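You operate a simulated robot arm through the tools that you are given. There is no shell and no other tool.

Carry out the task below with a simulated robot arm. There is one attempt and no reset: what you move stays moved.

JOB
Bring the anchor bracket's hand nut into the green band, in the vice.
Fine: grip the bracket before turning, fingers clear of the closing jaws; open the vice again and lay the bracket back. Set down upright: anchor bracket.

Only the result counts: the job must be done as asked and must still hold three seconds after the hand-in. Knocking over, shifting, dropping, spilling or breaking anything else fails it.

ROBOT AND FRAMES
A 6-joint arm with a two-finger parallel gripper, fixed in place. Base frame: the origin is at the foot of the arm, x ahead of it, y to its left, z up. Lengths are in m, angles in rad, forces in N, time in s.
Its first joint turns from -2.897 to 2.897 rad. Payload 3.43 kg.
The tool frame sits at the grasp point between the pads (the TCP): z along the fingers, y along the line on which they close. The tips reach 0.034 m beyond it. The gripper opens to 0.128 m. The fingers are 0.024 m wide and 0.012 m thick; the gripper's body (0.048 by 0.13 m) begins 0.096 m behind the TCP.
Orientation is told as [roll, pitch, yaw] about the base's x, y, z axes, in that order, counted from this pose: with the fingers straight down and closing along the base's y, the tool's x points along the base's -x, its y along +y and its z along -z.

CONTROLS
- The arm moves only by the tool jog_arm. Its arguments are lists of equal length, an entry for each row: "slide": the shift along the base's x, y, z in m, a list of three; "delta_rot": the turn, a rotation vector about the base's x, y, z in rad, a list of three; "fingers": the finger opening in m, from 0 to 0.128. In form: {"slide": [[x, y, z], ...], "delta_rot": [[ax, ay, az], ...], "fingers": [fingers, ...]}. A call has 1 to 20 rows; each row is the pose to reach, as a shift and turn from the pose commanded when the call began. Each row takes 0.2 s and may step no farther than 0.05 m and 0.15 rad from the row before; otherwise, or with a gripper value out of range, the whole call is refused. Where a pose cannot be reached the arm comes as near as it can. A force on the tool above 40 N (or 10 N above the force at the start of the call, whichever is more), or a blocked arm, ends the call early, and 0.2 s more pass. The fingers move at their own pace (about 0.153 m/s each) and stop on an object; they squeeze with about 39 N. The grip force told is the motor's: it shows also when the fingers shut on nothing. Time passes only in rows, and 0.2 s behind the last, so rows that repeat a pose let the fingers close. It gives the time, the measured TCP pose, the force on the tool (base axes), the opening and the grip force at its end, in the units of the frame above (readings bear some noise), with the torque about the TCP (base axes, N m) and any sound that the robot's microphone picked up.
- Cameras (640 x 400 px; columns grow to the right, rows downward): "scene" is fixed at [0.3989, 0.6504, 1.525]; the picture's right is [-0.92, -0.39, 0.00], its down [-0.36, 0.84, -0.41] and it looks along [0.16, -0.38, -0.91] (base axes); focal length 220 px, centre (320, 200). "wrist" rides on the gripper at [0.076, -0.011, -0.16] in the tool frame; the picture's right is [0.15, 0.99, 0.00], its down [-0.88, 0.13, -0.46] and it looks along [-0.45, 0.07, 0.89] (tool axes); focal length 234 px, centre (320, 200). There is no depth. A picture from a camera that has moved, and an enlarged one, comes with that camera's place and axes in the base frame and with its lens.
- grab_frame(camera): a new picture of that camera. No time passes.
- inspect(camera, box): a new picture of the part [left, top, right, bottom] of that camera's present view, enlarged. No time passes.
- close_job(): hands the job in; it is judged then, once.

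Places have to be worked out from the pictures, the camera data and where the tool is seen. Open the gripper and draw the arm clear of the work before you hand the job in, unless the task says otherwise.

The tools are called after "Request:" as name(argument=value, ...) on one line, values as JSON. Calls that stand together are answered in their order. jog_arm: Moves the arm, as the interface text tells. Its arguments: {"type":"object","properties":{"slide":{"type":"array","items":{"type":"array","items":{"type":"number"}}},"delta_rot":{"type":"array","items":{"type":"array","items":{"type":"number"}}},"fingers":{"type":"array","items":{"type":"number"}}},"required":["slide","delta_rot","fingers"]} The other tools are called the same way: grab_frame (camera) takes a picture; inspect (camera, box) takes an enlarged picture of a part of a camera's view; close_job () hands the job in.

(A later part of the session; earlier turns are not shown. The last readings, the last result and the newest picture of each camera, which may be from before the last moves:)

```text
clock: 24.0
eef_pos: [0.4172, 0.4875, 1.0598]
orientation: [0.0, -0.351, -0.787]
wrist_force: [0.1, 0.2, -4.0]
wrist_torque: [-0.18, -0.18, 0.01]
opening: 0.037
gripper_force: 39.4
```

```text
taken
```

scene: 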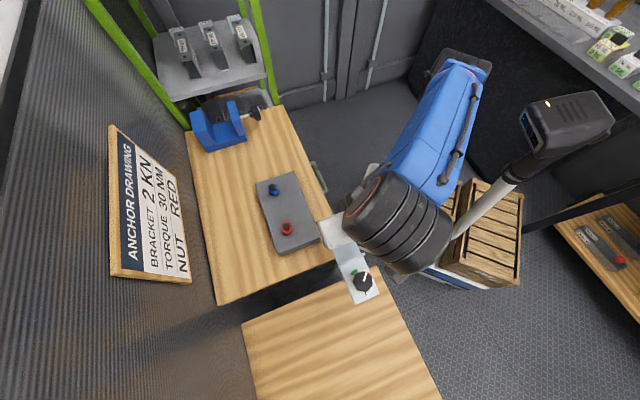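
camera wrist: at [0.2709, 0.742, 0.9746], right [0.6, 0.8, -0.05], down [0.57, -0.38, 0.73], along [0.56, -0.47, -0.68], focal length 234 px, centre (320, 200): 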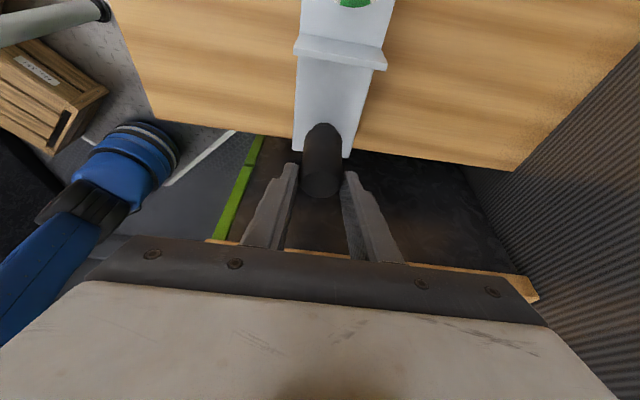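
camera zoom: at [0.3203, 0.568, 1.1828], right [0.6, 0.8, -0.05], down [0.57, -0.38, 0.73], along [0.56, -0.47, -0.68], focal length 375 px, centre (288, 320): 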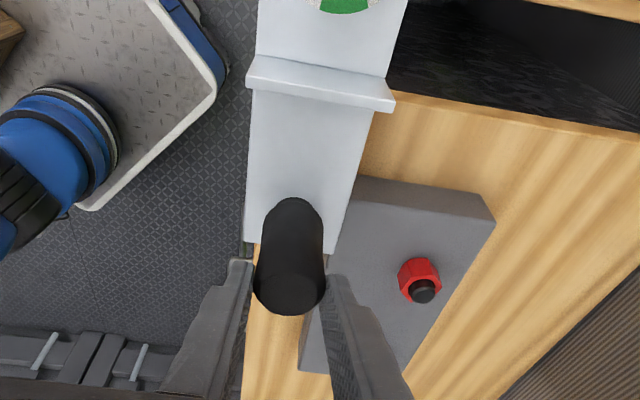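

The grip is unchanged. Next I'll go along the table's near edge toward the vice front, keeping z=1.06.

Request:
jog_arm(slide=[[0.005, -0.005, 0], [0.015, -0.014, 0], [0.03, -0.029, 0], [0.05, -0.048, 0], [0.071, -0.068, 0], [0.092, -0.088, 0], [0.113, -0.108, 0], [0.134, -0.128, 0], [0.155, -0.148, 0], [0.176, -0.168, 0], [0.197, -0.188, 0], [0.218, -0.208, 0], [0.239, -0.228, 0], [0.26, -0.248, 0], [0.279, -0.267, 0], [0.295, -0.282, 0], [0.308, -0.294, 0], [0.315, -0.301, 0], [0.318, -0.304, 0]], delta_rot=[[0, 0, 0], [0, 0, 0], [0, 0, 0], [0, 0, 0], [0, 0, 0], [0, 0, 0], [0, 0, 0], [0, 0, 0], [0, 0, 0], [0, 0, 0], [0, 0, 0], [0, 0, 0], [0, 0, 0], [0, 0, 0], [0, 0, 0], [0, 0, 0], [0, 0, 0], [0, 0, 0], [0, 0, 0]], fingers=[0, 0, 0, 0, 0, 0, 0, 0, 0, 0, 0, 0, 0, 0, 0, 0, 0, 0, 0])

Request:
grab_frame(camera="wrist")

Request:
grab_frame(camera="scene")

```text
clock: 28.0
eef_pos: [0.7356, 0.1833, 1.0594]
orientation: [0.0, -0.351, -0.785]
wrist_force: [0.1, -0.9, -4.9]
wrist_torque: [-0.23, -0.19, 0.01]
opening: 0.0372
gripper_force: 39.0
```

```text
taken
camera wrist: at [0.6388, 0.2642, 1.1825], right [0.6, 0.8, -0.05], down [0.57, -0.38, 0.73], along [0.56, -0.47, -0.68], focal length 234 px, centre (320, 200)
```

wrist: 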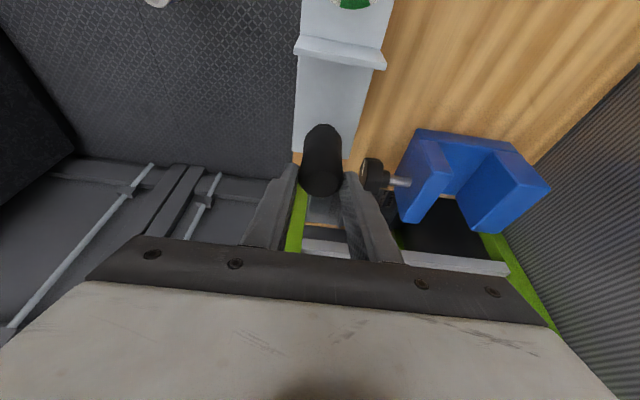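

```text
taken
```

scene: 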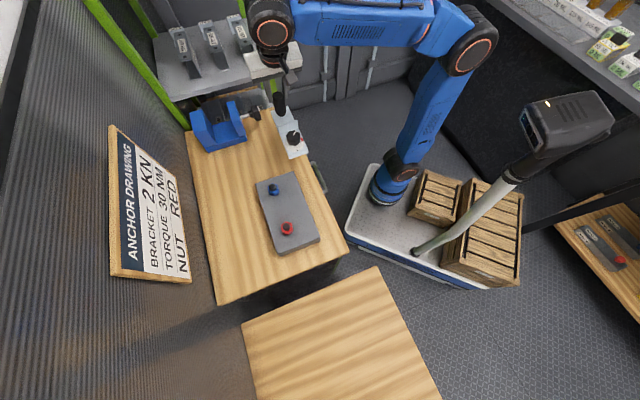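

The grip is steady, and the wrist camera now also sees the vice. I'll zoom on it for a cross-check of jaw positions before going in.

Request:
inspect(camera="wrist", box=[350, 110, 560, 270])

Request:
inspect(camera="scene", box=[180, 80, 320, 170])

```text
2.50 times, centred on (455, 190) of wrist
camera zoom: at [0.6388, 0.2642, 1.1825], right [0.6, 0.8, -0.05], down [0.57, -0.38, 0.73], along [0.56, -0.47, -0.68], focal length 585 px, centre (-18, 225)
```

zoom: 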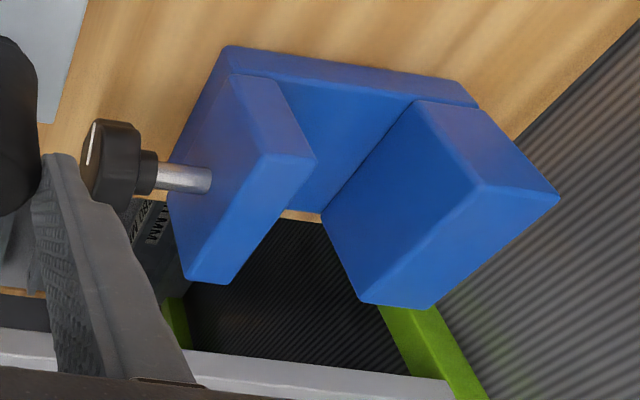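

```text
4.44 times, centred on (250, 125) of scene
camera zoom: at [0.3989, 0.6504, 1.525], right [-0.92, -0.39, 0.0], down [-0.36, 0.84, -0.41], along [0.16, -0.38, -0.91], focal length 978 px, centre (631, 533)
```

zoom: 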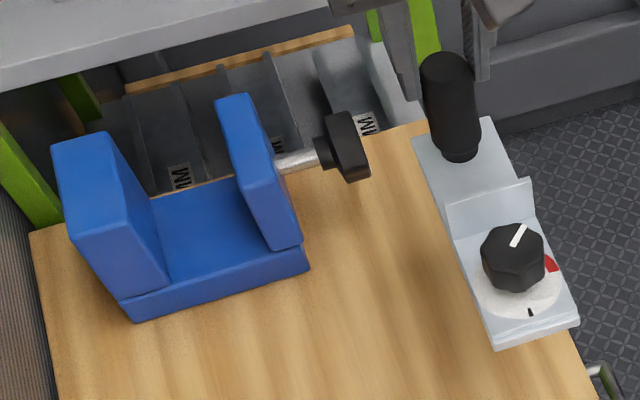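

The vice numbers agree well (gap e1 0.811–0.897, front face e2=-0.4275, bed z≈0.889). I'll zoom on the held bracket to check its height and level.

Request:
inspect(camera="scene", box=[265, 90, 315, 165])

Request:
inspect(camera="wrist", box=[270, 0, 410, 220])

```text
5.33 times, centred on (290, 128) of scene
camera zoom: at [0.3989, 0.6504, 1.525], right [-0.92, -0.39, 0.0], down [-0.36, 0.84, -0.41], along [0.16, -0.38, -0.91], focal length 1174 px, centre (480, 587)
```

zoom: 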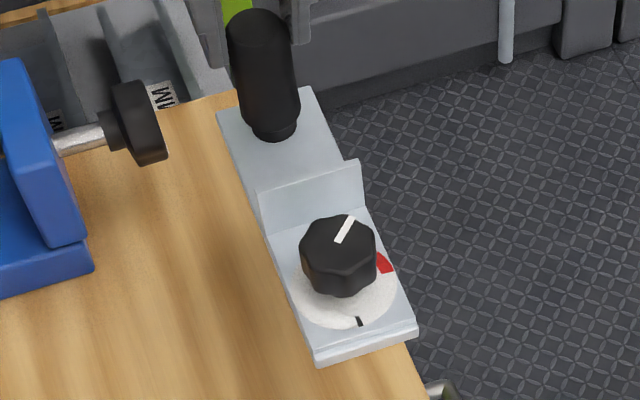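

```text
1.82 times, centred on (340, 110) of wrist
camera zoom: at [0.6388, 0.2642, 1.1825], right [0.6, 0.8, -0.05], down [0.57, -0.38, 0.73], along [0.56, -0.47, -0.68], focal length 426 px, centre (284, 364)
```

zoom: 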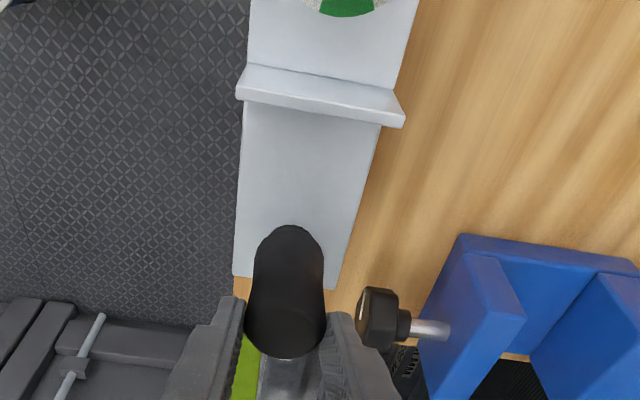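

The bracket is level, with its plate top about 0.0825 below the TCP, so it rests on the bed when the TCP is at z≈0.9775. I'll move across to just in front of the jaw gap, staying clear of the bolt block and the vice.

Request:
jog_arm(slide=[[0.004, 0.004, 0], [0.013, 0.013, 0], [0.027, 0.027, -0.001], [0.044, 0.044, -0.003], [0.062, 0.062, -0.006], [0.08, 0.08, -0.012], [0.098, 0.098, -0.02], [0.114, 0.115, -0.03], [0.128, 0.129, -0.04], [0.138, 0.139, -0.05], [0.143, 0.1437, -0.057], [0.1439, 0.1447, -0.06]], delta_rot=[[0, 0, 0], [0, 0, 0], [0, 0, 0], [0, 0, 0], [0, 0, 0], [0, 0, 0], [0, 0, 0], [0, 0, 0], [0, 0, 0], [0, 0, 0], [0, 0, 0], [0, 0, 0]], fingers=[0, 0, 0, 0, 0, 0, 0, 0, 0, 0, 0, 0])

Request:
grab_frame(camera="wrist")

Request:
inspect(camera="scene", box=[180, 80, 300, 170])

Request:
grab_frame(camera="scene")

```text
clock: 30.6
eef_pos: [0.88, 0.3292, 0.9998]
orientation: [0.002, -0.35, -0.785]
wrist_force: [-0.1, 0.4, -4.1]
wrist_torque: [-0.21, -0.16, 0.03]
opening: 0.037
gripper_force: 38.9
```

```text
taken
camera wrist: at [0.782, 0.4097, 1.1224], right [0.6, 0.8, -0.05], down [0.57, -0.38, 0.73], along [0.56, -0.47, -0.68], focal length 234 px, centre (320, 200)
```

wrist: 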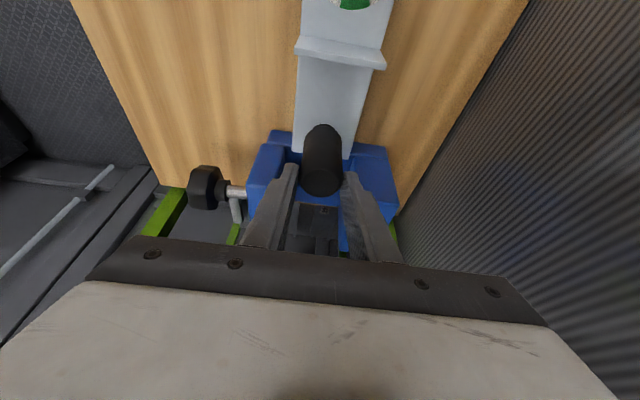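

```text
4.44 times, centred on (240, 125) of scene
camera zoom: at [0.3989, 0.6504, 1.525], right [-0.92, -0.39, 0.0], down [-0.36, 0.84, -0.41], along [0.16, -0.38, -0.91], focal length 978 px, centre (676, 533)
```

zoom: 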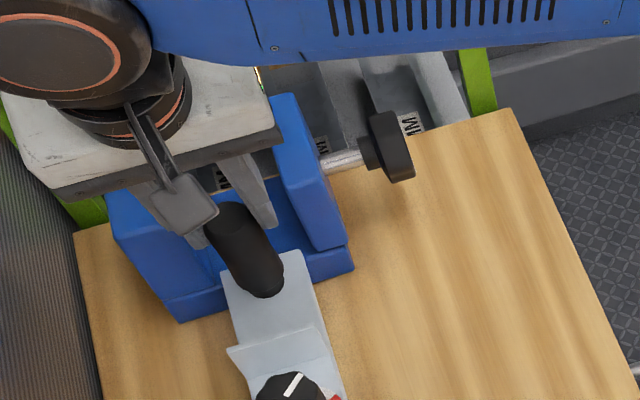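

```text
taken
```

scene: 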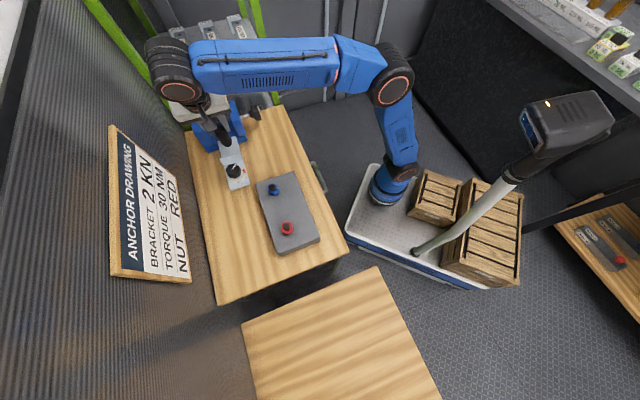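

The plate (e1≈0.822–0.884) lines up with the jaw gap (0.811–0.897). I'll lower so the plate is just above bed height, then slide it straight back between the jaws while watching the force.

Request:
jog_arm(slide=[[0, 0, -0.005], [0, 0, -0.011], [0, 0, -0.0145], [0.003, -0.003, -0.0145], [0.01, -0.01, -0.0145], [0.02, -0.0205, -0.0145], [0.031, -0.0315, -0.0145], [0.042, -0.0425, -0.0145], [0.052, -0.053, -0.0145]], delta_rot=[[0, 0, 0], [0, 0, 0], [0, 0, 0], [0, 0, 0], [0, 0, 0], [0, 0, 0], [0, 0, 0], [0, 0, 0], [0, 0, 0]], fingers=[0, 0, 0, 0, 0, 0, 0, 0, 0])

Request:
inspect(camera="scene", box=[180, 80, 300, 170])

Request:
grab_frame(camera="wrist")

```text
clock: 32.6
eef_pos: [0.9319, 0.2741, 0.9851]
orientation: [0.001, -0.351, -0.786]
wrist_force: [-8.4, 8.7, 5.9]
wrist_torque: [0.82, 0.89, 0.06]
opening: 0.0372
gripper_force: 38.6
```

```text
4.44 times, centred on (240, 125) of scene
camera zoom: at [0.3989, 0.6504, 1.525], right [-0.92, -0.39, 0.0], down [-0.36, 0.84, -0.41], along [0.16, -0.38, -0.91], focal length 978 px, centre (676, 533)
```

zoom: 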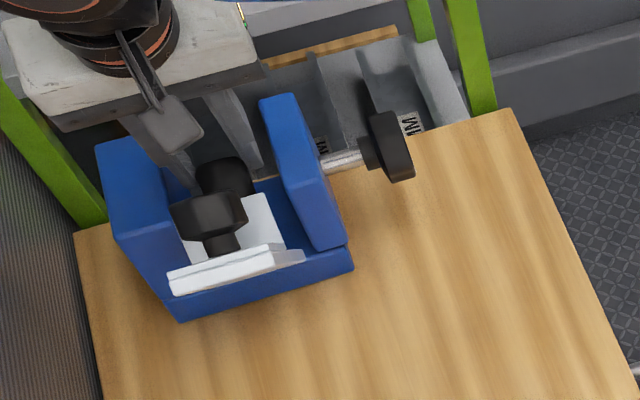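

```text
taken
camera wrist: at [0.8357, 0.3558, 1.108], right [0.6, 0.8, -0.05], down [0.57, -0.38, 0.73], along [0.56, -0.47, -0.68], focal length 234 px, centre (320, 200)
```

wrist: 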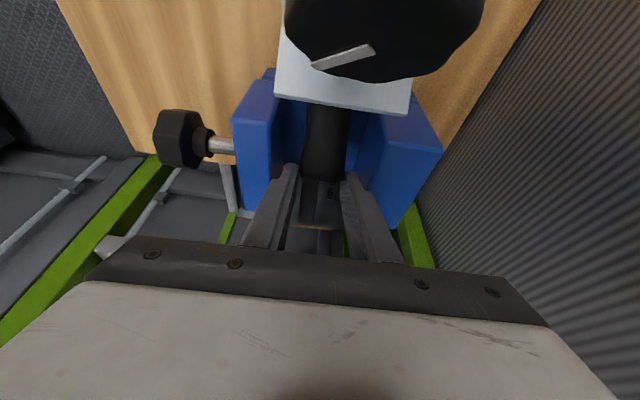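

The plate's leading edge caught the front of the vice base, and the bracket pivoted in the grip with the nut end up about 45°. It is still held, and nothing else has moved. I'll stop pushing, back straight out, and rise.

Request:
jog_arm(slide=[[-0.004, 0.004, 0.0], [-0.012, 0.012, 0.004], [-0.022, 0.022, 0.012], [-0.034, 0.034, 0.022], [-0.046, 0.046, 0.032], [-0.056, 0.056, 0.042], [-0.064, 0.064, 0.05], [-0.07, 0.07, 0.055]], delta_rot=[[0, 0, 0], [0, 0, 0], [0, 0, 0], [0, 0, 0], [0, 0, 0], [0, 0, 0], [0, 0, 0], [0, 0, 0]], fingers=[0, 0, 0, 0, 0, 0, 0, 0])

Request:
inspect(camera="scene", box=[180, 80, 300, 170])

Request:
grab_frame(camera="wrist")

Request:
grab_frame(camera="scene")

```text
clock: 34.4
eef_pos: [0.8626, 0.3455, 1.0378]
orientation: [0.0, -0.349, -0.785]
wrist_force: [0.7, -0.9, -4.7]
wrist_torque: [-0.25, -0.24, 0.0]
opening: 0.0371
gripper_force: 39.1
```

```text
4.44 times, centred on (240, 125) of scene
camera zoom: at [0.3989, 0.6504, 1.525], right [-0.92, -0.39, 0.0], down [-0.36, 0.84, -0.41], along [0.16, -0.38, -0.91], focal length 978 px, centre (676, 533)
```

zoom: 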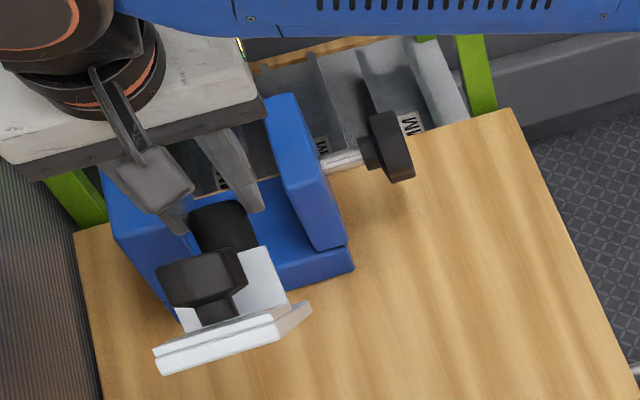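

```text
taken
camera wrist: at [0.765, 0.4261, 1.1624], right [0.6, 0.8, -0.05], down [0.57, -0.38, 0.73], along [0.56, -0.47, -0.68], focal length 234 px, centre (320, 200)
```

wrist: 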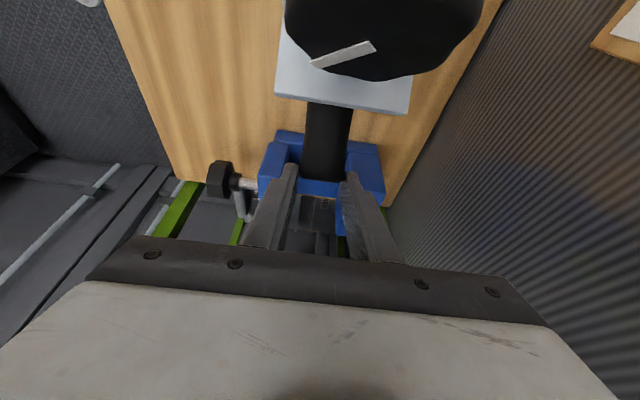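

```text
taken
```

scene: 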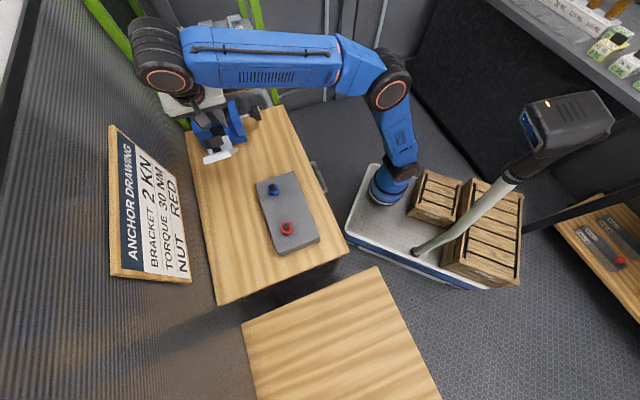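

It came out cleanly with the bracket unchanged in the grip. I'll look closer to measure its pitch angle.

Request:
inspect(camera="wrist", box=[240, 0, 440, 200])

Request:
inspect(camera="scene", box=[195, 110, 255, 170])

```text
2.00 times, centred on (340, 100) of wrist
camera zoom: at [0.765, 0.4261, 1.1624], right [0.6, 0.8, -0.05], down [0.57, -0.38, 0.73], along [0.56, -0.47, -0.68], focal length 468 px, centre (280, 400)
```

zoom: 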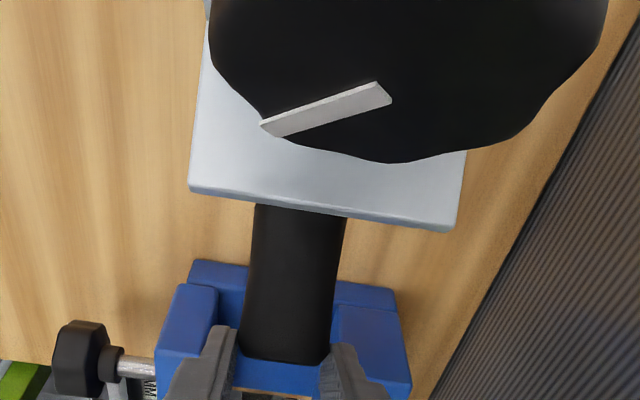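

```text
6.67 times, centred on (225, 140) of scene
camera zoom: at [0.3989, 0.6504, 1.525], right [-0.92, -0.39, 0.0], down [-0.36, 0.84, -0.41], along [0.16, -0.38, -0.91], focal length 1467 px, centre (953, 600)
```

zoom: 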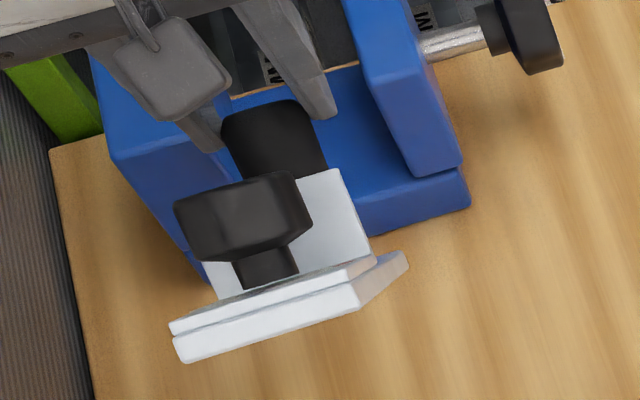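

The plate is pitched about 47° nut-up, so I'll rotate the whole tool by -47° about the vice-axis direction to make the bracket level again. This is in free space in front of the vice.

Request:
jog_arm(slide=[[0, 0, 0], [-0.002, 0.002, 0], [-0.004, 0.004, 0], [-0.006, 0.006, 0], [-0.008, 0.008, 0], [-0.01, 0.01, 0], [-0.01, 0.01, 0]], delta_rot=[[-0.07, -0.07, 0], [-0.16, -0.16, 0], [-0.25, -0.25, 0], [-0.34, -0.34, 0], [-0.43, -0.43, 0], [-0.51, -0.51, 0], [-0.58, -0.58, 0]], fingers=[0, 0, 0, 0, 0, 0, 0])

Request:
inspect(camera="scene", box=[180, 80, 300, 190])

Request:
grab_frame(camera="scene")

Request:
grab_frame(camera="wrist")

```text
clock: 36.0
eef_pos: [0.8516, 0.3556, 1.0404]
orientation: [0.002, -1.171, -0.787]
wrist_force: [-0.2, -0.1, -3.9]
wrist_torque: [-0.13, -0.16, -0.01]
opening: 0.037
gripper_force: 39.1
```

```text
3.64 times, centred on (240, 135) of scene
camera zoom: at [0.3989, 0.6504, 1.525], right [-0.92, -0.39, 0.0], down [-0.36, 0.84, -0.41], along [0.16, -0.38, -0.91], focal length 800 px, centre (611, 436)
```

zoom: 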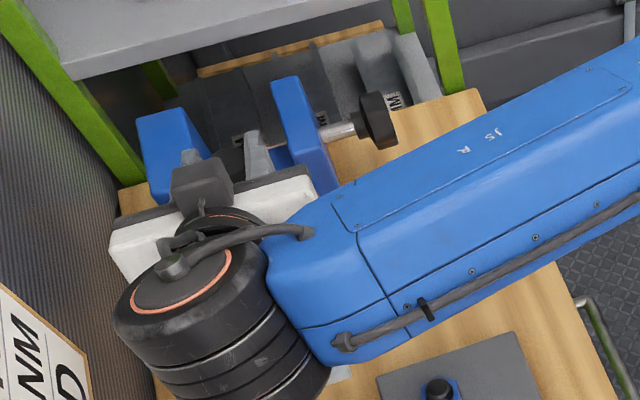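

```text
taken
```

scene: 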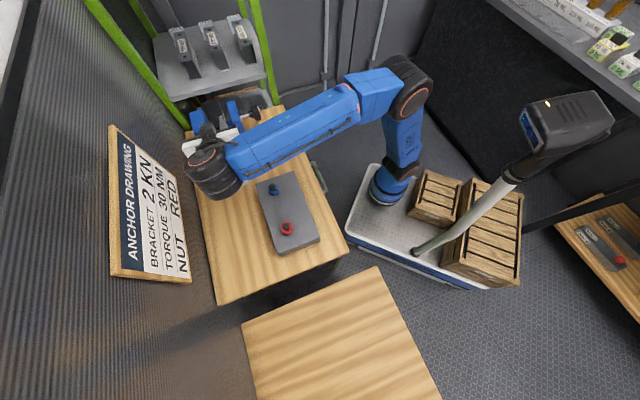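

```text
taken
camera wrist: at [0.7178, 0.4723, 1.0315], right [0.66, 0.74, -0.13], down [0.04, 0.15, 0.99], along [0.75, -0.66, 0.07], focal length 234 px, centre (320, 200)
```

wrist: 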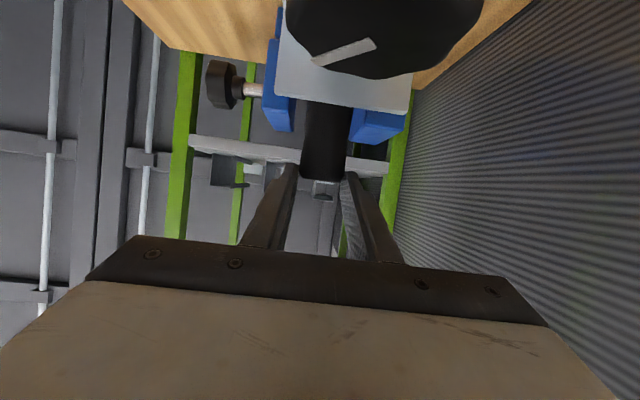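

The torque reading and the view say the bracket is level again (±4°), held by the top of the post with the tool near-horizontal from the front. That orientation suits the vice too, because the fingers stay above the jaws and below the shelf. I'll lower to about 2.5 cm above the bed and take a first short slide into the gap, checking force.

Request:
jog_arm(slide=[[0, 0, -0.006], [0, 0, -0.015], [0, 0, -0.024], [0, 0, -0.031], [0, 0, -0.034], [0.003, -0.003, -0.034], [0.01, -0.01, -0.034], [0.02, -0.02, -0.034], [0.03, -0.03, -0.034], [0.038, -0.038, -0.034], [0.042, -0.042, -0.034]], delta_rot=[[0, 0, 0], [0, 0, 0], [0, 0, 0], [0, 0, 0], [0, 0, 0], [0, 0, 0], [0, 0, 0], [0, 0, 0], [0, 0, 0], [0, 0, 0], [0, 0, 0]], fingers=[0, 0, 0, 0, 0, 0, 0, 0, 0, 0, 0])

Request:
inspect(camera="scene", box=[180, 80, 300, 190])

Request:
grab_frame(camera="wrist")

```text
clock: 38.4
eef_pos: [0.8936, 0.312, 1.0051]
orientation: [0.001, -1.171, -0.784]
wrist_force: [0.2, 0.5, -3.9]
wrist_torque: [-0.14, -0.13, -0.01]
opening: 0.0371
gripper_force: 39.3
```

```text
3.64 times, centred on (240, 135) of scene
camera zoom: at [0.3989, 0.6504, 1.525], right [-0.92, -0.39, 0.0], down [-0.36, 0.84, -0.41], along [0.16, -0.38, -0.91], focal length 800 px, centre (611, 436)
```

zoom: 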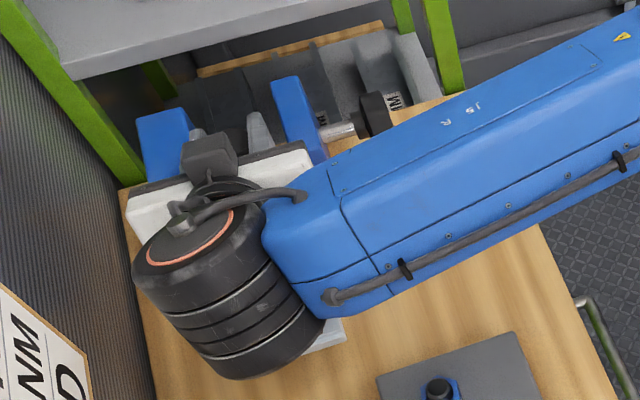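

```text
taken
camera wrist: at [0.7601, 0.4297, 0.9974], right [0.66, 0.74, -0.13], down [0.04, 0.15, 0.99], along [0.75, -0.66, 0.07], focal length 234 px, centre (320, 200)
```

wrist: 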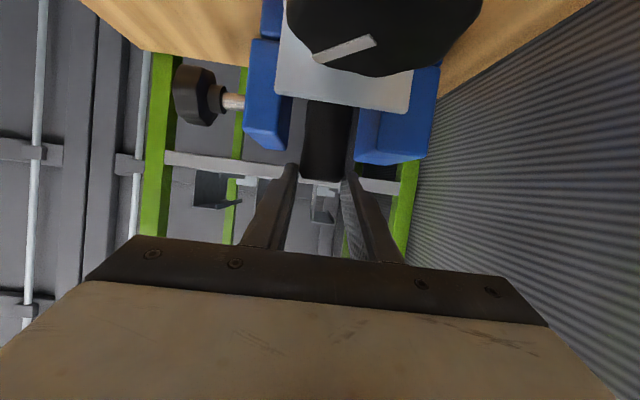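

There is no contact so far, and the plate's leading edge is already past the front of the base. I'll continue in, dropping slightly near the end so the fingertips stay below and in front of the shelf.

Request:
jog_arm(slide=[[0.004, -0.003, 0], [0.012, -0.011, 0], [0.022, -0.021, 0], [0.032, -0.031, 0], [0.042, -0.041, 0], [0.049, -0.048, 0]], delta_rot=[[0, 0, 0], [0, 0, 0], [0, 0, 0], [0, 0, 0], [0, 0, 0], [0, 0, 0]], fingers=[0, 0, 0, 0, 0, 0])

Request:
grab_frame(camera="wrist")

Request:
inspect(camera="scene", box=[180, 80, 300, 190])

```text
clock: 39.8
eef_pos: [0.9436, 0.2656, 1.0051]
orientation: [0.0, -1.17, -0.784]
wrist_force: [-1.1, 0.4, -4.9]
wrist_torque: [-0.15, -0.12, 0.03]
opening: 0.0372
gripper_force: 39.1
```

```text
taken
camera wrist: at [0.8099, 0.3816, 0.9963], right [0.66, 0.74, -0.13], down [0.04, 0.15, 0.99], along [0.75, -0.66, 0.07], focal length 234 px, centre (320, 200)
```

wrist: 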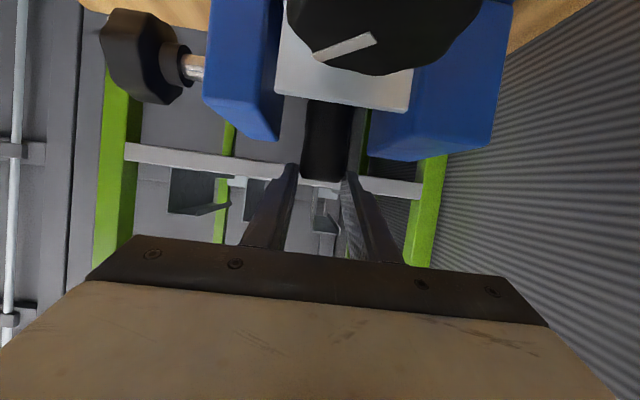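

```text
3.64 times, centred on (240, 135) of scene
camera zoom: at [0.3989, 0.6504, 1.525], right [-0.92, -0.39, 0.0], down [-0.36, 0.84, -0.41], along [0.16, -0.38, -0.91], focal length 800 px, centre (611, 436)
```

zoom: 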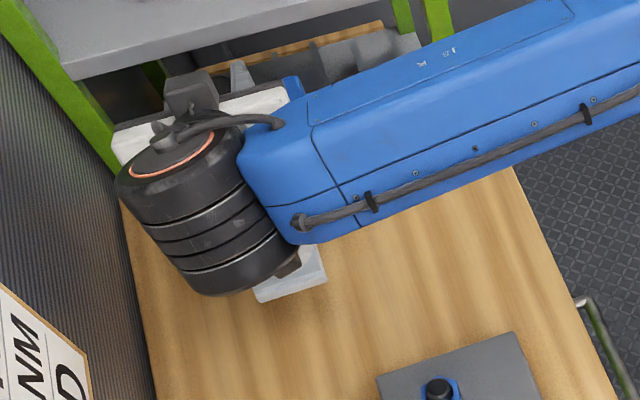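

Still free. I'll do the last 4 cm in while lowering to z≈0.992.

Request:
jog_arm(slide=[[0.004, -0.004, -0.003], [0.012, -0.0125, -0.007], [0.02, -0.0215, -0.011], [0.026, -0.0275, -0.013], [0.0279, -0.0295, -0.013]], delta_rot=[[0, 0, 0], [0, 0, 0], [0, 0, 0], [0, 0, 0], [0, 0, 0]], fingers=[0, 0, 0, 0, 0])

Request:
grab_frame(camera="wrist")

Request:
inspect(camera="scene", box=[180, 80, 300, 190])

```text
clock: 41.0
eef_pos: [0.9706, 0.236, 0.993]
orientation: [0.001, -1.169, -0.782]
wrist_force: [-0.8, 0.3, -3.9]
wrist_torque: [-0.15, -0.15, 0.01]
opening: 0.037
gripper_force: 39.2
```

```text
taken
camera wrist: at [0.8373, 0.3528, 0.9846], right [0.66, 0.74, -0.13], down [0.04, 0.15, 0.99], along [0.75, -0.66, 0.07], focal length 234 px, centre (320, 200)
```

wrist: 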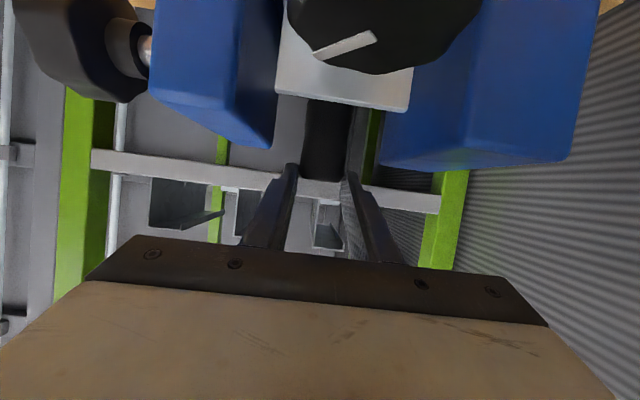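

```text
3.64 times, centred on (240, 135) of scene
camera zoom: at [0.3989, 0.6504, 1.525], right [-0.92, -0.39, 0.0], down [-0.36, 0.84, -0.41], along [0.16, -0.38, -0.91], focal length 800 px, centre (611, 436)
```

zoom: 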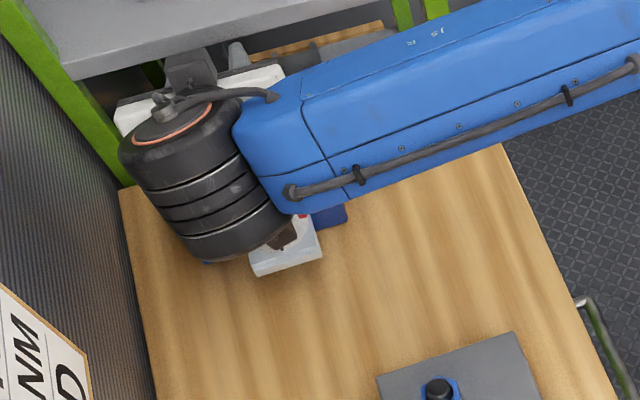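

The bracket sits centred between the jaws (nut end at e2≈-0.361 as expected). I'll lower in small steps, watching for contact with the bed.

Request:
jog_arm(slide=[[0, 0, -0.003], [0, 0, -0.006], [0, 0, -0.009]], delta_rot=[[0, 0, 0], [0, 0, 0], [0, 0, 0]], fingers=[0, 0, 0])

Request:
jog_arm(slide=[[0, 0, -0.002], [0, 0, -0.004]], delta_rot=[[0, 0, 0], [0, 0, 0]], fingers=[0, 0])

```text
clock: 41.8
eef_pos: [0.9704, 0.2352, 0.9855]
orientation: [0.004, -1.171, -0.786]
wrist_force: [5.6, -3.7, 13.1]
wrist_torque: [0.45, 0.7, 0.01]
opening: 0.0375
gripper_force: 39.2
```

```text
clock: 42.4
eef_pos: [0.9712, 0.235, 0.9858]
orientation: [0.012, -1.176, -0.794]
wrist_force: [0.1, -1.4, 6.8]
wrist_torque: [-0.33, 0.26, 0.03]
opening: 0.0372
gripper_force: 39.2
stopped in row 2: the force on the tool passed its limit at 43 N (the readings are from after the stop); the commanded pose is now the measured one
```

Contact at TCP z≈0.986, with some torque. I'll look before doing anything else.

Request:
grab_frame(camera="wrist")

Request:
inspect(camera="scene", box=[180, 80, 300, 190])

Request:
inspect(camera="wrist", box=[240, 0, 440, 200])

Request:
inspect(camera="scene", box=[215, 130, 255, 170])

```text
taken
camera wrist: at [0.8369, 0.3514, 0.9758], right [0.66, 0.74, -0.13], down [0.03, 0.15, 0.99], along [0.75, -0.65, 0.07], focal length 234 px, centre (320, 200)
```

wrist: 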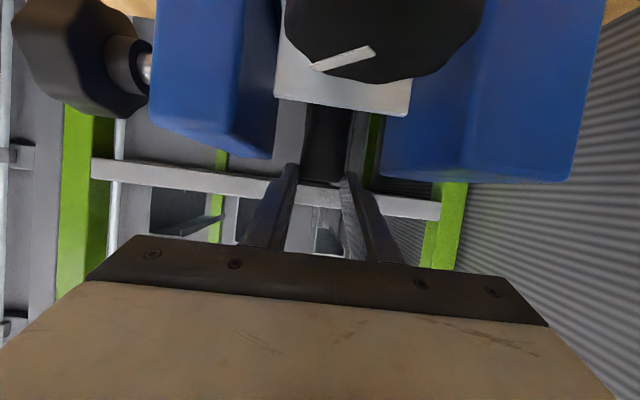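

```text
3.64 times, centred on (240, 135) of scene
camera zoom: at [0.3989, 0.6504, 1.525], right [-0.92, -0.39, 0.0], down [-0.36, 0.84, -0.41], along [0.16, -0.38, -0.91], focal length 800 px, centre (611, 436)
```

zoom: 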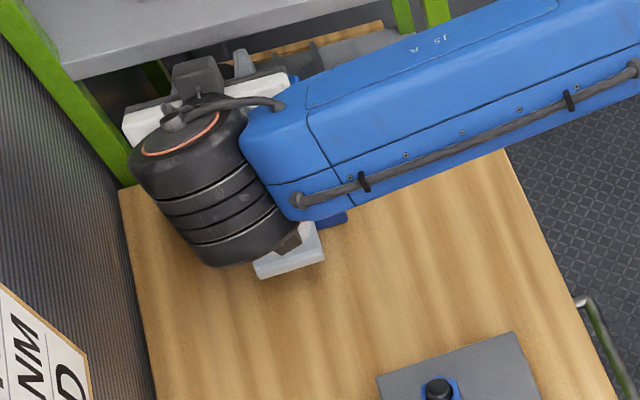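

```text
2.00 times, centred on (340, 100) of wrist
camera zoom: at [0.8369, 0.3514, 0.9758], right [0.66, 0.74, -0.13], down [0.03, 0.15, 0.99], along [0.75, -0.65, 0.07], focal length 468 px, centre (280, 400)
```

zoom: 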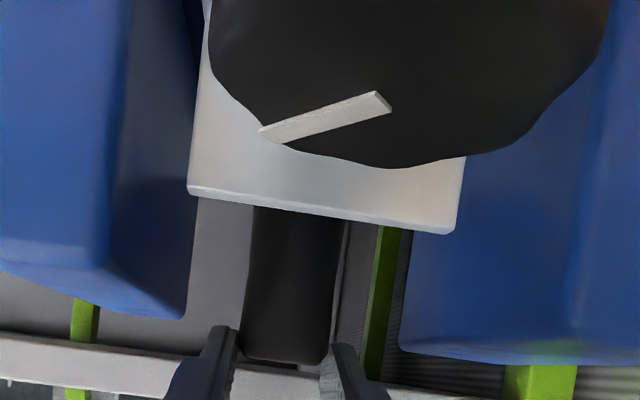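

```text
10.00 times, centred on (235, 150) of scene
camera zoom: at [0.3989, 0.6504, 1.525], right [-0.92, -0.39, 0.0], down [-0.36, 0.84, -0.41], along [0.16, -0.38, -0.91], focal length 2201 px, centre (1170, 700)
```

zoom: 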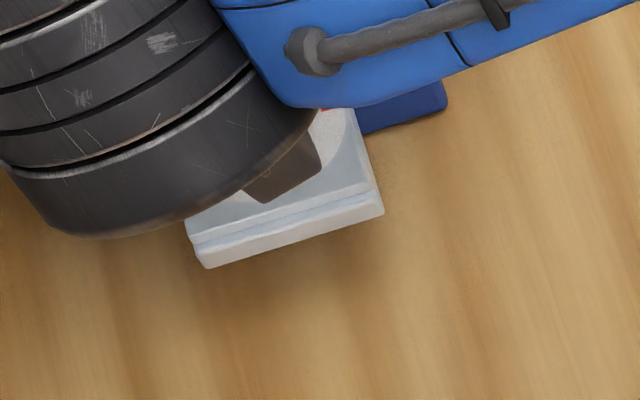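

The load reading is consistent with the plate now resting on the bed, with the pressure centre at e2≈-0.46 to -0.5, inside the bed. The fingers are above the jaw tops, so I'll open them to let the bracket settle without moving the arm.

Request:
jog_arm(slide=[[0, 0, 0], [0, 0, 0], [0, 0, 0], [0, 0, 0]], delta_rot=[[0, 0, 0], [0, 0, 0], [0, 0, 0], [0, 0, 0]], fingers=[0.042, 0.055, 0.07, 0.08])

Request:
grab_frame(camera="wrist")

Request:
inspect(camera="scene", box=[180, 80, 300, 190])

```text
clock: 43.4
eef_pos: [0.9697, 0.2343, 0.9834]
orientation: [0.012, -1.175, -0.794]
wrist_force: [0.0, 1.1, 0.2]
wrist_torque: [-0.01, 0.01, -0.01]
opening: 0.0801
gripper_force: 0.0
```

```text
taken
camera wrist: at [0.8371, 0.3517, 0.975], right [0.66, 0.74, -0.13], down [0.03, 0.15, 0.99], along [0.75, -0.65, 0.07], focal length 234 px, centre (320, 200)
```

wrist: 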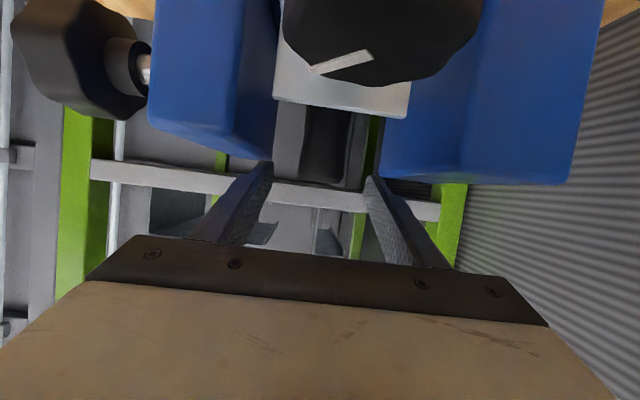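

```text
3.64 times, centred on (240, 135) of scene
camera zoom: at [0.3989, 0.6504, 1.525], right [-0.92, -0.39, 0.0], down [-0.36, 0.84, -0.41], along [0.16, -0.38, -0.91], focal length 800 px, centre (611, 436)
```

zoom: 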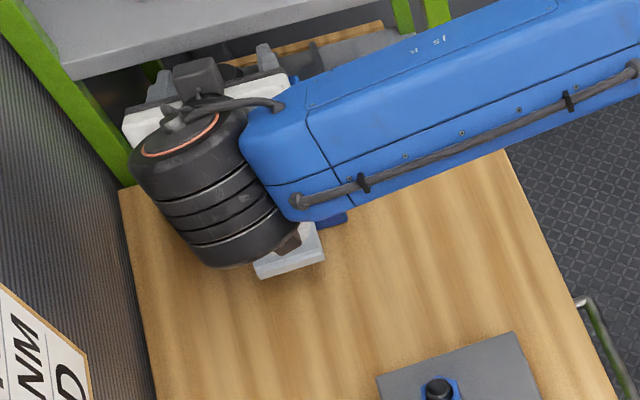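

It was released cleanly with zero force. I'll retreat straight back along the tool axis, up and forward over the nut, and look at the result.

Request:
jog_arm(slide=[[-0.0065, 0.0065, 0.0045], [-0.019, 0.019, 0.012], [-0.036, 0.036, 0.022], [-0.055, 0.055, 0.034], [-0.075, 0.075, 0.048], [-0.095, 0.095, 0.065], [-0.115, 0.115, 0.085], [-0.135, 0.135, 0.105]], delta_rot=[[0, 0, 0], [0, 0, 0], [0, 0, 0], [0, 0, 0], [0, 0, 0], [0, 0, 0], [0, 0, 0], [0, 0, 0]], fingers=[0.08, 0.08, 0.08, 0.08, 0.08, 0.08, 0.08, 0.08])

Request:
grab_frame(camera="wrist")

Request:
grab_frame(camera="scene")

Request:
inspect(camera="scene", box=[180, 80, 290, 160])

```text
clock: 45.2
eef_pos: [0.836, 0.3706, 1.09]
orientation: [0.011, -1.172, -0.794]
wrist_force: [-0.1, 0.1, 0.4]
wrist_torque: [0.01, 0.02, -0.04]
opening: 0.08
gripper_force: 0.1
```

```text
taken
camera wrist: at [0.7014, 0.4876, 1.0815], right [0.66, 0.74, -0.13], down [0.03, 0.14, 0.99], along [0.75, -0.66, 0.07], focal length 234 px, centre (320, 200)
```

wrist: 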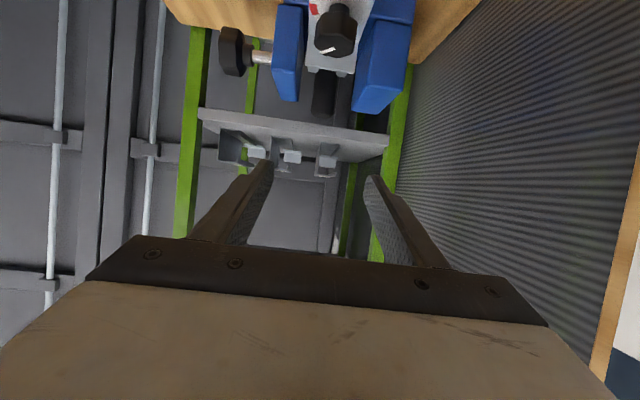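

```text
taken
```

scene: 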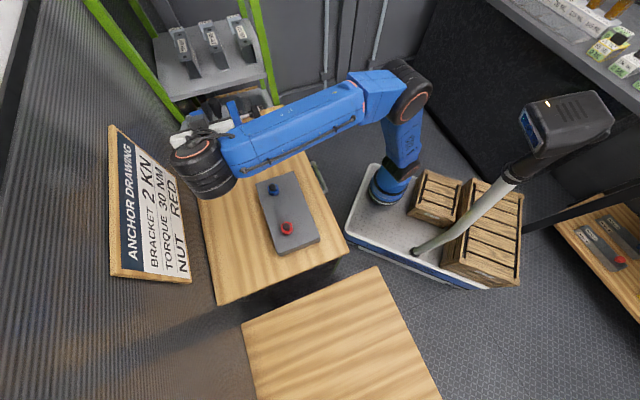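

```text
5.00 times, centred on (235, 120) of scene
camera zoom: at [0.3989, 0.6504, 1.525], right [-0.92, -0.39, 0.0], down [-0.36, 0.84, -0.41], along [0.16, -0.38, -0.91], focal length 1100 px, centre (745, 600)
```

zoom: 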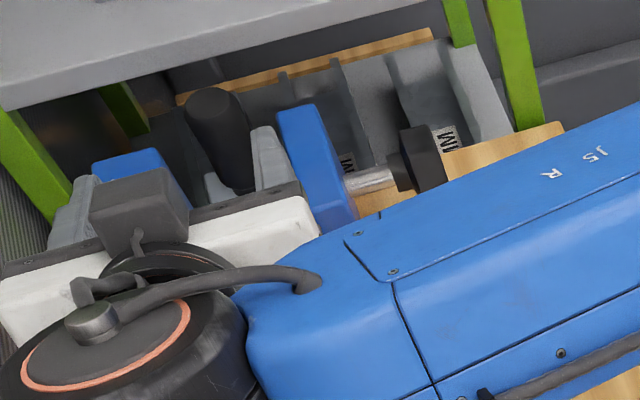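

I'll zoom in on the bracket in the vice.

Request:
inspect(camera="wrist", box=[210, 0, 430, 140])

```text
2.86 times, centred on (320, 70) of wrist
camera zoom: at [0.7014, 0.4876, 1.0815], right [0.66, 0.74, -0.13], down [0.03, 0.14, 0.99], along [0.75, -0.66, 0.07], focal length 669 px, centre (320, 571)
```

zoom: 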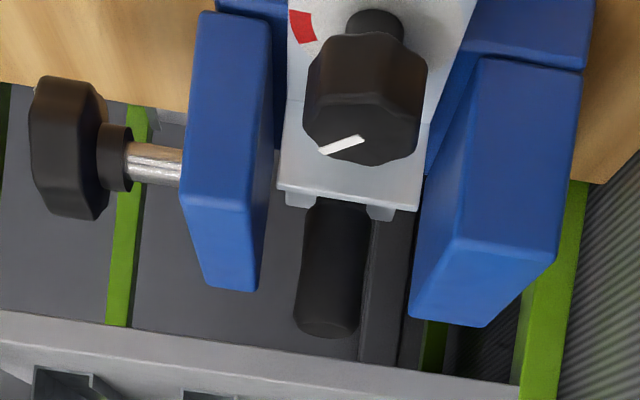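

The bracket is seated between the jaws with the nut to the front and the post behind. I'll back away to a safe spot and bring the tool upright again, then head for the vice knob.

Request:
jog_arm(slide=[[-0.02, 0.0, 0.005], [-0.045, -0.01, 0.01], [-0.075, -0.025, 0.01], [-0.105, -0.045, 0.01], [-0.135, -0.065, 0.01], [-0.165, -0.085, 0.01], [-0.195, -0.105, 0.01], [-0.216, -0.121, 0.01], [-0.216, -0.121, 0.01]], delta_rot=[[0.08, 0.08, 0], [0.18, 0.18, 0], [0.28, 0.28, 0], [0.38, 0.38, 0], [0.48, 0.48, 0], [0.58, 0.58, 0], [0.68, 0.68, 0], [0.775, 0.775, 0], [0.828, 0.828, 0]], fingers=[0.08, 0.08, 0.08, 0.08, 0.08, 0.08, 0.08, 0.08, 0.08])

Request:
inspect(camera="scene", box=[180, 80, 290, 160])

Request:
grab_frame(camera="scene")

```text
clock: 47.2
eef_pos: [0.6188, 0.2503, 1.098]
orientation: [0.006, -0.002, -0.788]
wrist_force: [0.7, 0.6, -1.0]
wrist_torque: [-0.01, -0.02, -0.02]
opening: 0.0799
gripper_force: 0.1
```

```text
5.00 times, centred on (235, 120) of scene
camera zoom: at [0.3989, 0.6504, 1.525], right [-0.92, -0.39, 0.0], down [-0.36, 0.84, -0.41], along [0.16, -0.38, -0.91], focal length 1100 px, centre (745, 600)
```

zoom: 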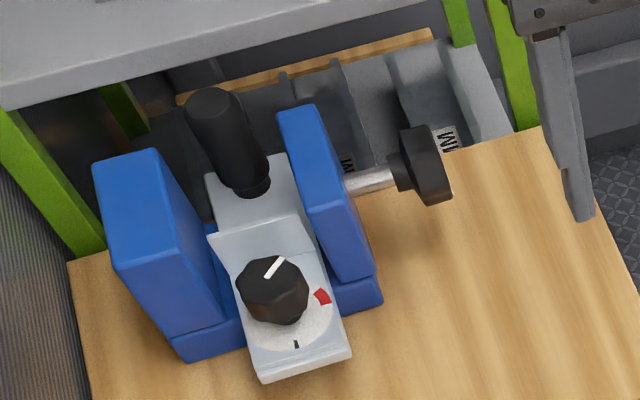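

```text
taken
```

scene: 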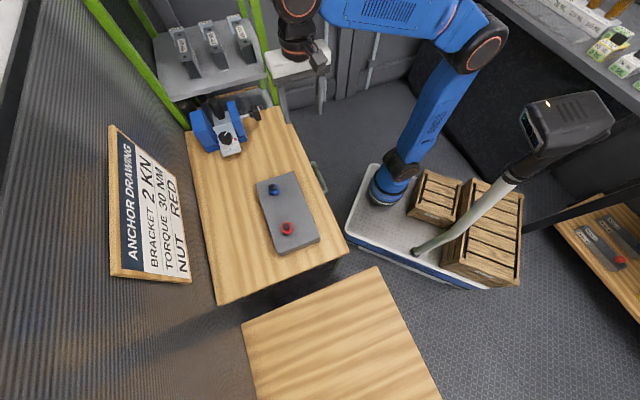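

The bracket sits squarely between the jaws (e1≈0.82–0.88, centre e2≈-0.459). Next I'll yaw the tool to -135° while moving to the handle side of the vice.

Request:
jog_arm(slide=[[0.0, -0.015, 0], [0.0, -0.03, 0], [0.0, -0.045, 0], [0.0, -0.06, 0], [0.0, -0.075, 0], [0.0, -0.09, 0], [0.0, -0.105, 0], [0.0, -0.12, 0], [0.0, -0.135, 0], [0.0, -0.15, 0], [0.0, -0.165, 0]], delta_rot=[[0, 0, -0.143], [0, 0, -0.286], [0, 0, -0.429], [0, 0, -0.572], [0, 0, -0.715], [0, 0, -0.858], [0, 0, -1.001], [0, 0, -1.144], [0, 0, -1.287], [0, 0, -1.43], [0, 0, -1.569]], fingers=[0.08, 0.08, 0.08, 0.08, 0.08, 0.08, 0.08, 0.08, 0.08, 0.08, 0.08])

Request:
jog_arm(slide=[[0.0, -0.0, -0.005], [0.005, -0.005, -0.01], [0.01, -0.01, -0.015], [0.015, -0.01, -0.02], [0.02, -0.015, -0.03], [0.03, -0.02, -0.04], [0.04, -0.025, -0.05], [0.05, -0.03, -0.06], [0.06, -0.035, -0.07], [0.07, -0.04, -0.08], [0.08, -0.05, -0.09]], delta_rot=[[0.1, -0.1, 0], [0.2, -0.2, 0], [0.3, -0.3, 0], [0.4, -0.4, 0], [0.5, -0.5, 0], [0.6, -0.6, 0], [0.7, -0.7, 0], [0.8, -0.8, 0], [0.9, -0.9, 0], [1.0, -1.0, 0], [1.0, -1.0, 0]], fingers=[0.08, 0.08, 0.08, 0.08, 0.08, 0.08, 0.08, 0.08, 0.08, 0.08, 0.08])

Request:
grab_frame(camera="scene")

Request:
grab_frame(camera="wrist")

```text
clock: 49.6
eef_pos: [0.6189, 0.0838, 1.0968]
orientation: [0.005, -0.003, -2.36]
wrist_force: [0.1, 0.3, 0.1]
wrist_torque: [0.01, -0.03, 0.0]
opening: 0.0799
gripper_force: 0.1
```

```text
clock: 52.0
eef_pos: [0.7002, 0.0343, 1.0093]
orientation: [-0.002, 1.415, -2.362]
wrist_force: [-0.5, 0.6, -0.3]
wrist_torque: [0.01, 0.01, 0.01]
opening: 0.0801
gripper_force: 0.0
```

```text
taken
```

scene: 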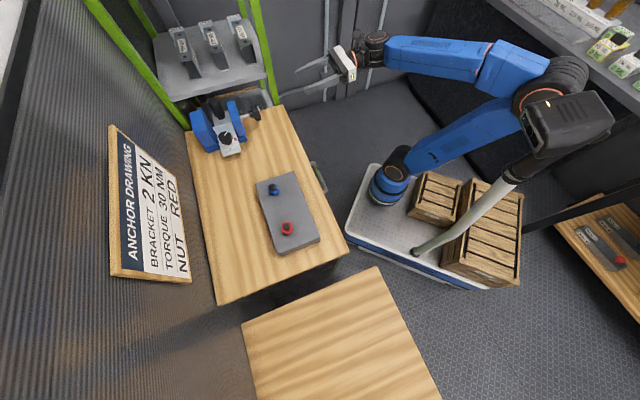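

```text
taken
camera wrist: at [0.5884, -0.0606, 1.1082], right [0.71, -0.69, 0.14], down [-0.33, -0.51, -0.8], along [0.62, 0.52, -0.59], focal length 234 px, centre (320, 200)
```

wrist: 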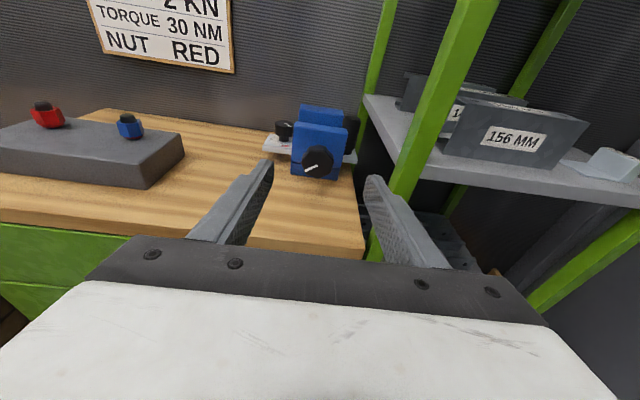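

The tool is near-horizontal, facing the vice knob from the handle side, with clear space all round. I'll zoom in on the knob for its exact centre.

Request:
inspect(camera="wrist", box=[260, 90, 380, 200])

```text
3.64 times, centred on (320, 145) of wrist
camera zoom: at [0.5884, -0.0606, 1.1082], right [0.71, -0.69, 0.14], down [-0.33, -0.51, -0.8], along [0.62, 0.52, -0.59], focal length 852 px, centre (320, 400)
```

zoom: 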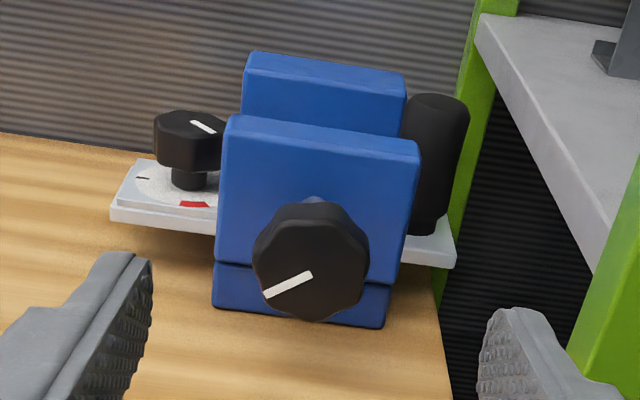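

The knob centre is at e2≈-0.476, z≈0.929, with its outer face at e1≈0.7145. I'll go exactly horizontal and line up on the knob axis, 8 cm back.

Request:
jog_arm(slide=[[0.0, 0.0, -0.025], [0.015, 0.012, -0.05], [0.04, 0.035, -0.07], [0.065, 0.058, -0.08], [0.0816, 0.0748, -0.0803]], delta_rot=[[0.05, -0.05, 0.003], [0.1, -0.1, 0.006], [0.11, -0.11, 0.006], [0.11, -0.11, 0.006], [0.11, -0.11, 0.006]], fingers=[0.08, 0.08, 0.08, 0.08, 0.08])

Request:
grab_frame(camera="wrist")

Request:
inspect(camera="scene", box=[200, 60, 340, 150])

```text
clock: 53.2
eef_pos: [0.7809, 0.1082, 0.9294]
orientation: [-0.143, 1.567, -2.497]
wrist_force: [-0.3, 0.6, 0.6]
wrist_torque: [-0.01, 0.02, 0.02]
opening: 0.08
gripper_force: 0.1
```

```text
taken
camera wrist: at [0.6603, 0.0041, 1.0048], right [0.7, -0.7, 0.15], down [-0.23, -0.42, -0.88], along [0.67, 0.58, -0.45], focal length 234 px, centre (320, 200)
```

wrist: 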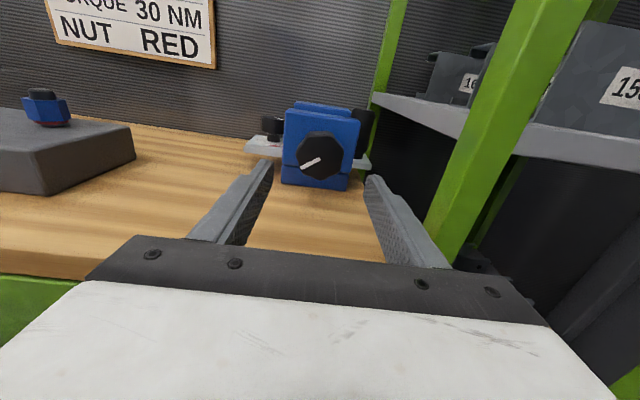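

```text
4.44 times, centred on (270, 105) of scene
camera zoom: at [0.3989, 0.6504, 1.525], right [-0.92, -0.39, 0.0], down [-0.36, 0.84, -0.41], along [0.16, -0.38, -0.91], focal length 978 px, centre (542, 622)
```

zoom: 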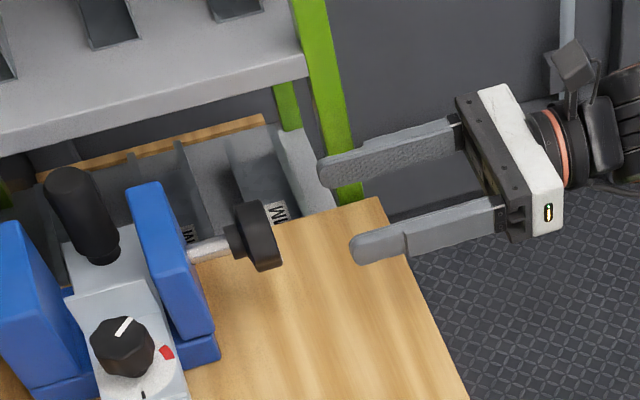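

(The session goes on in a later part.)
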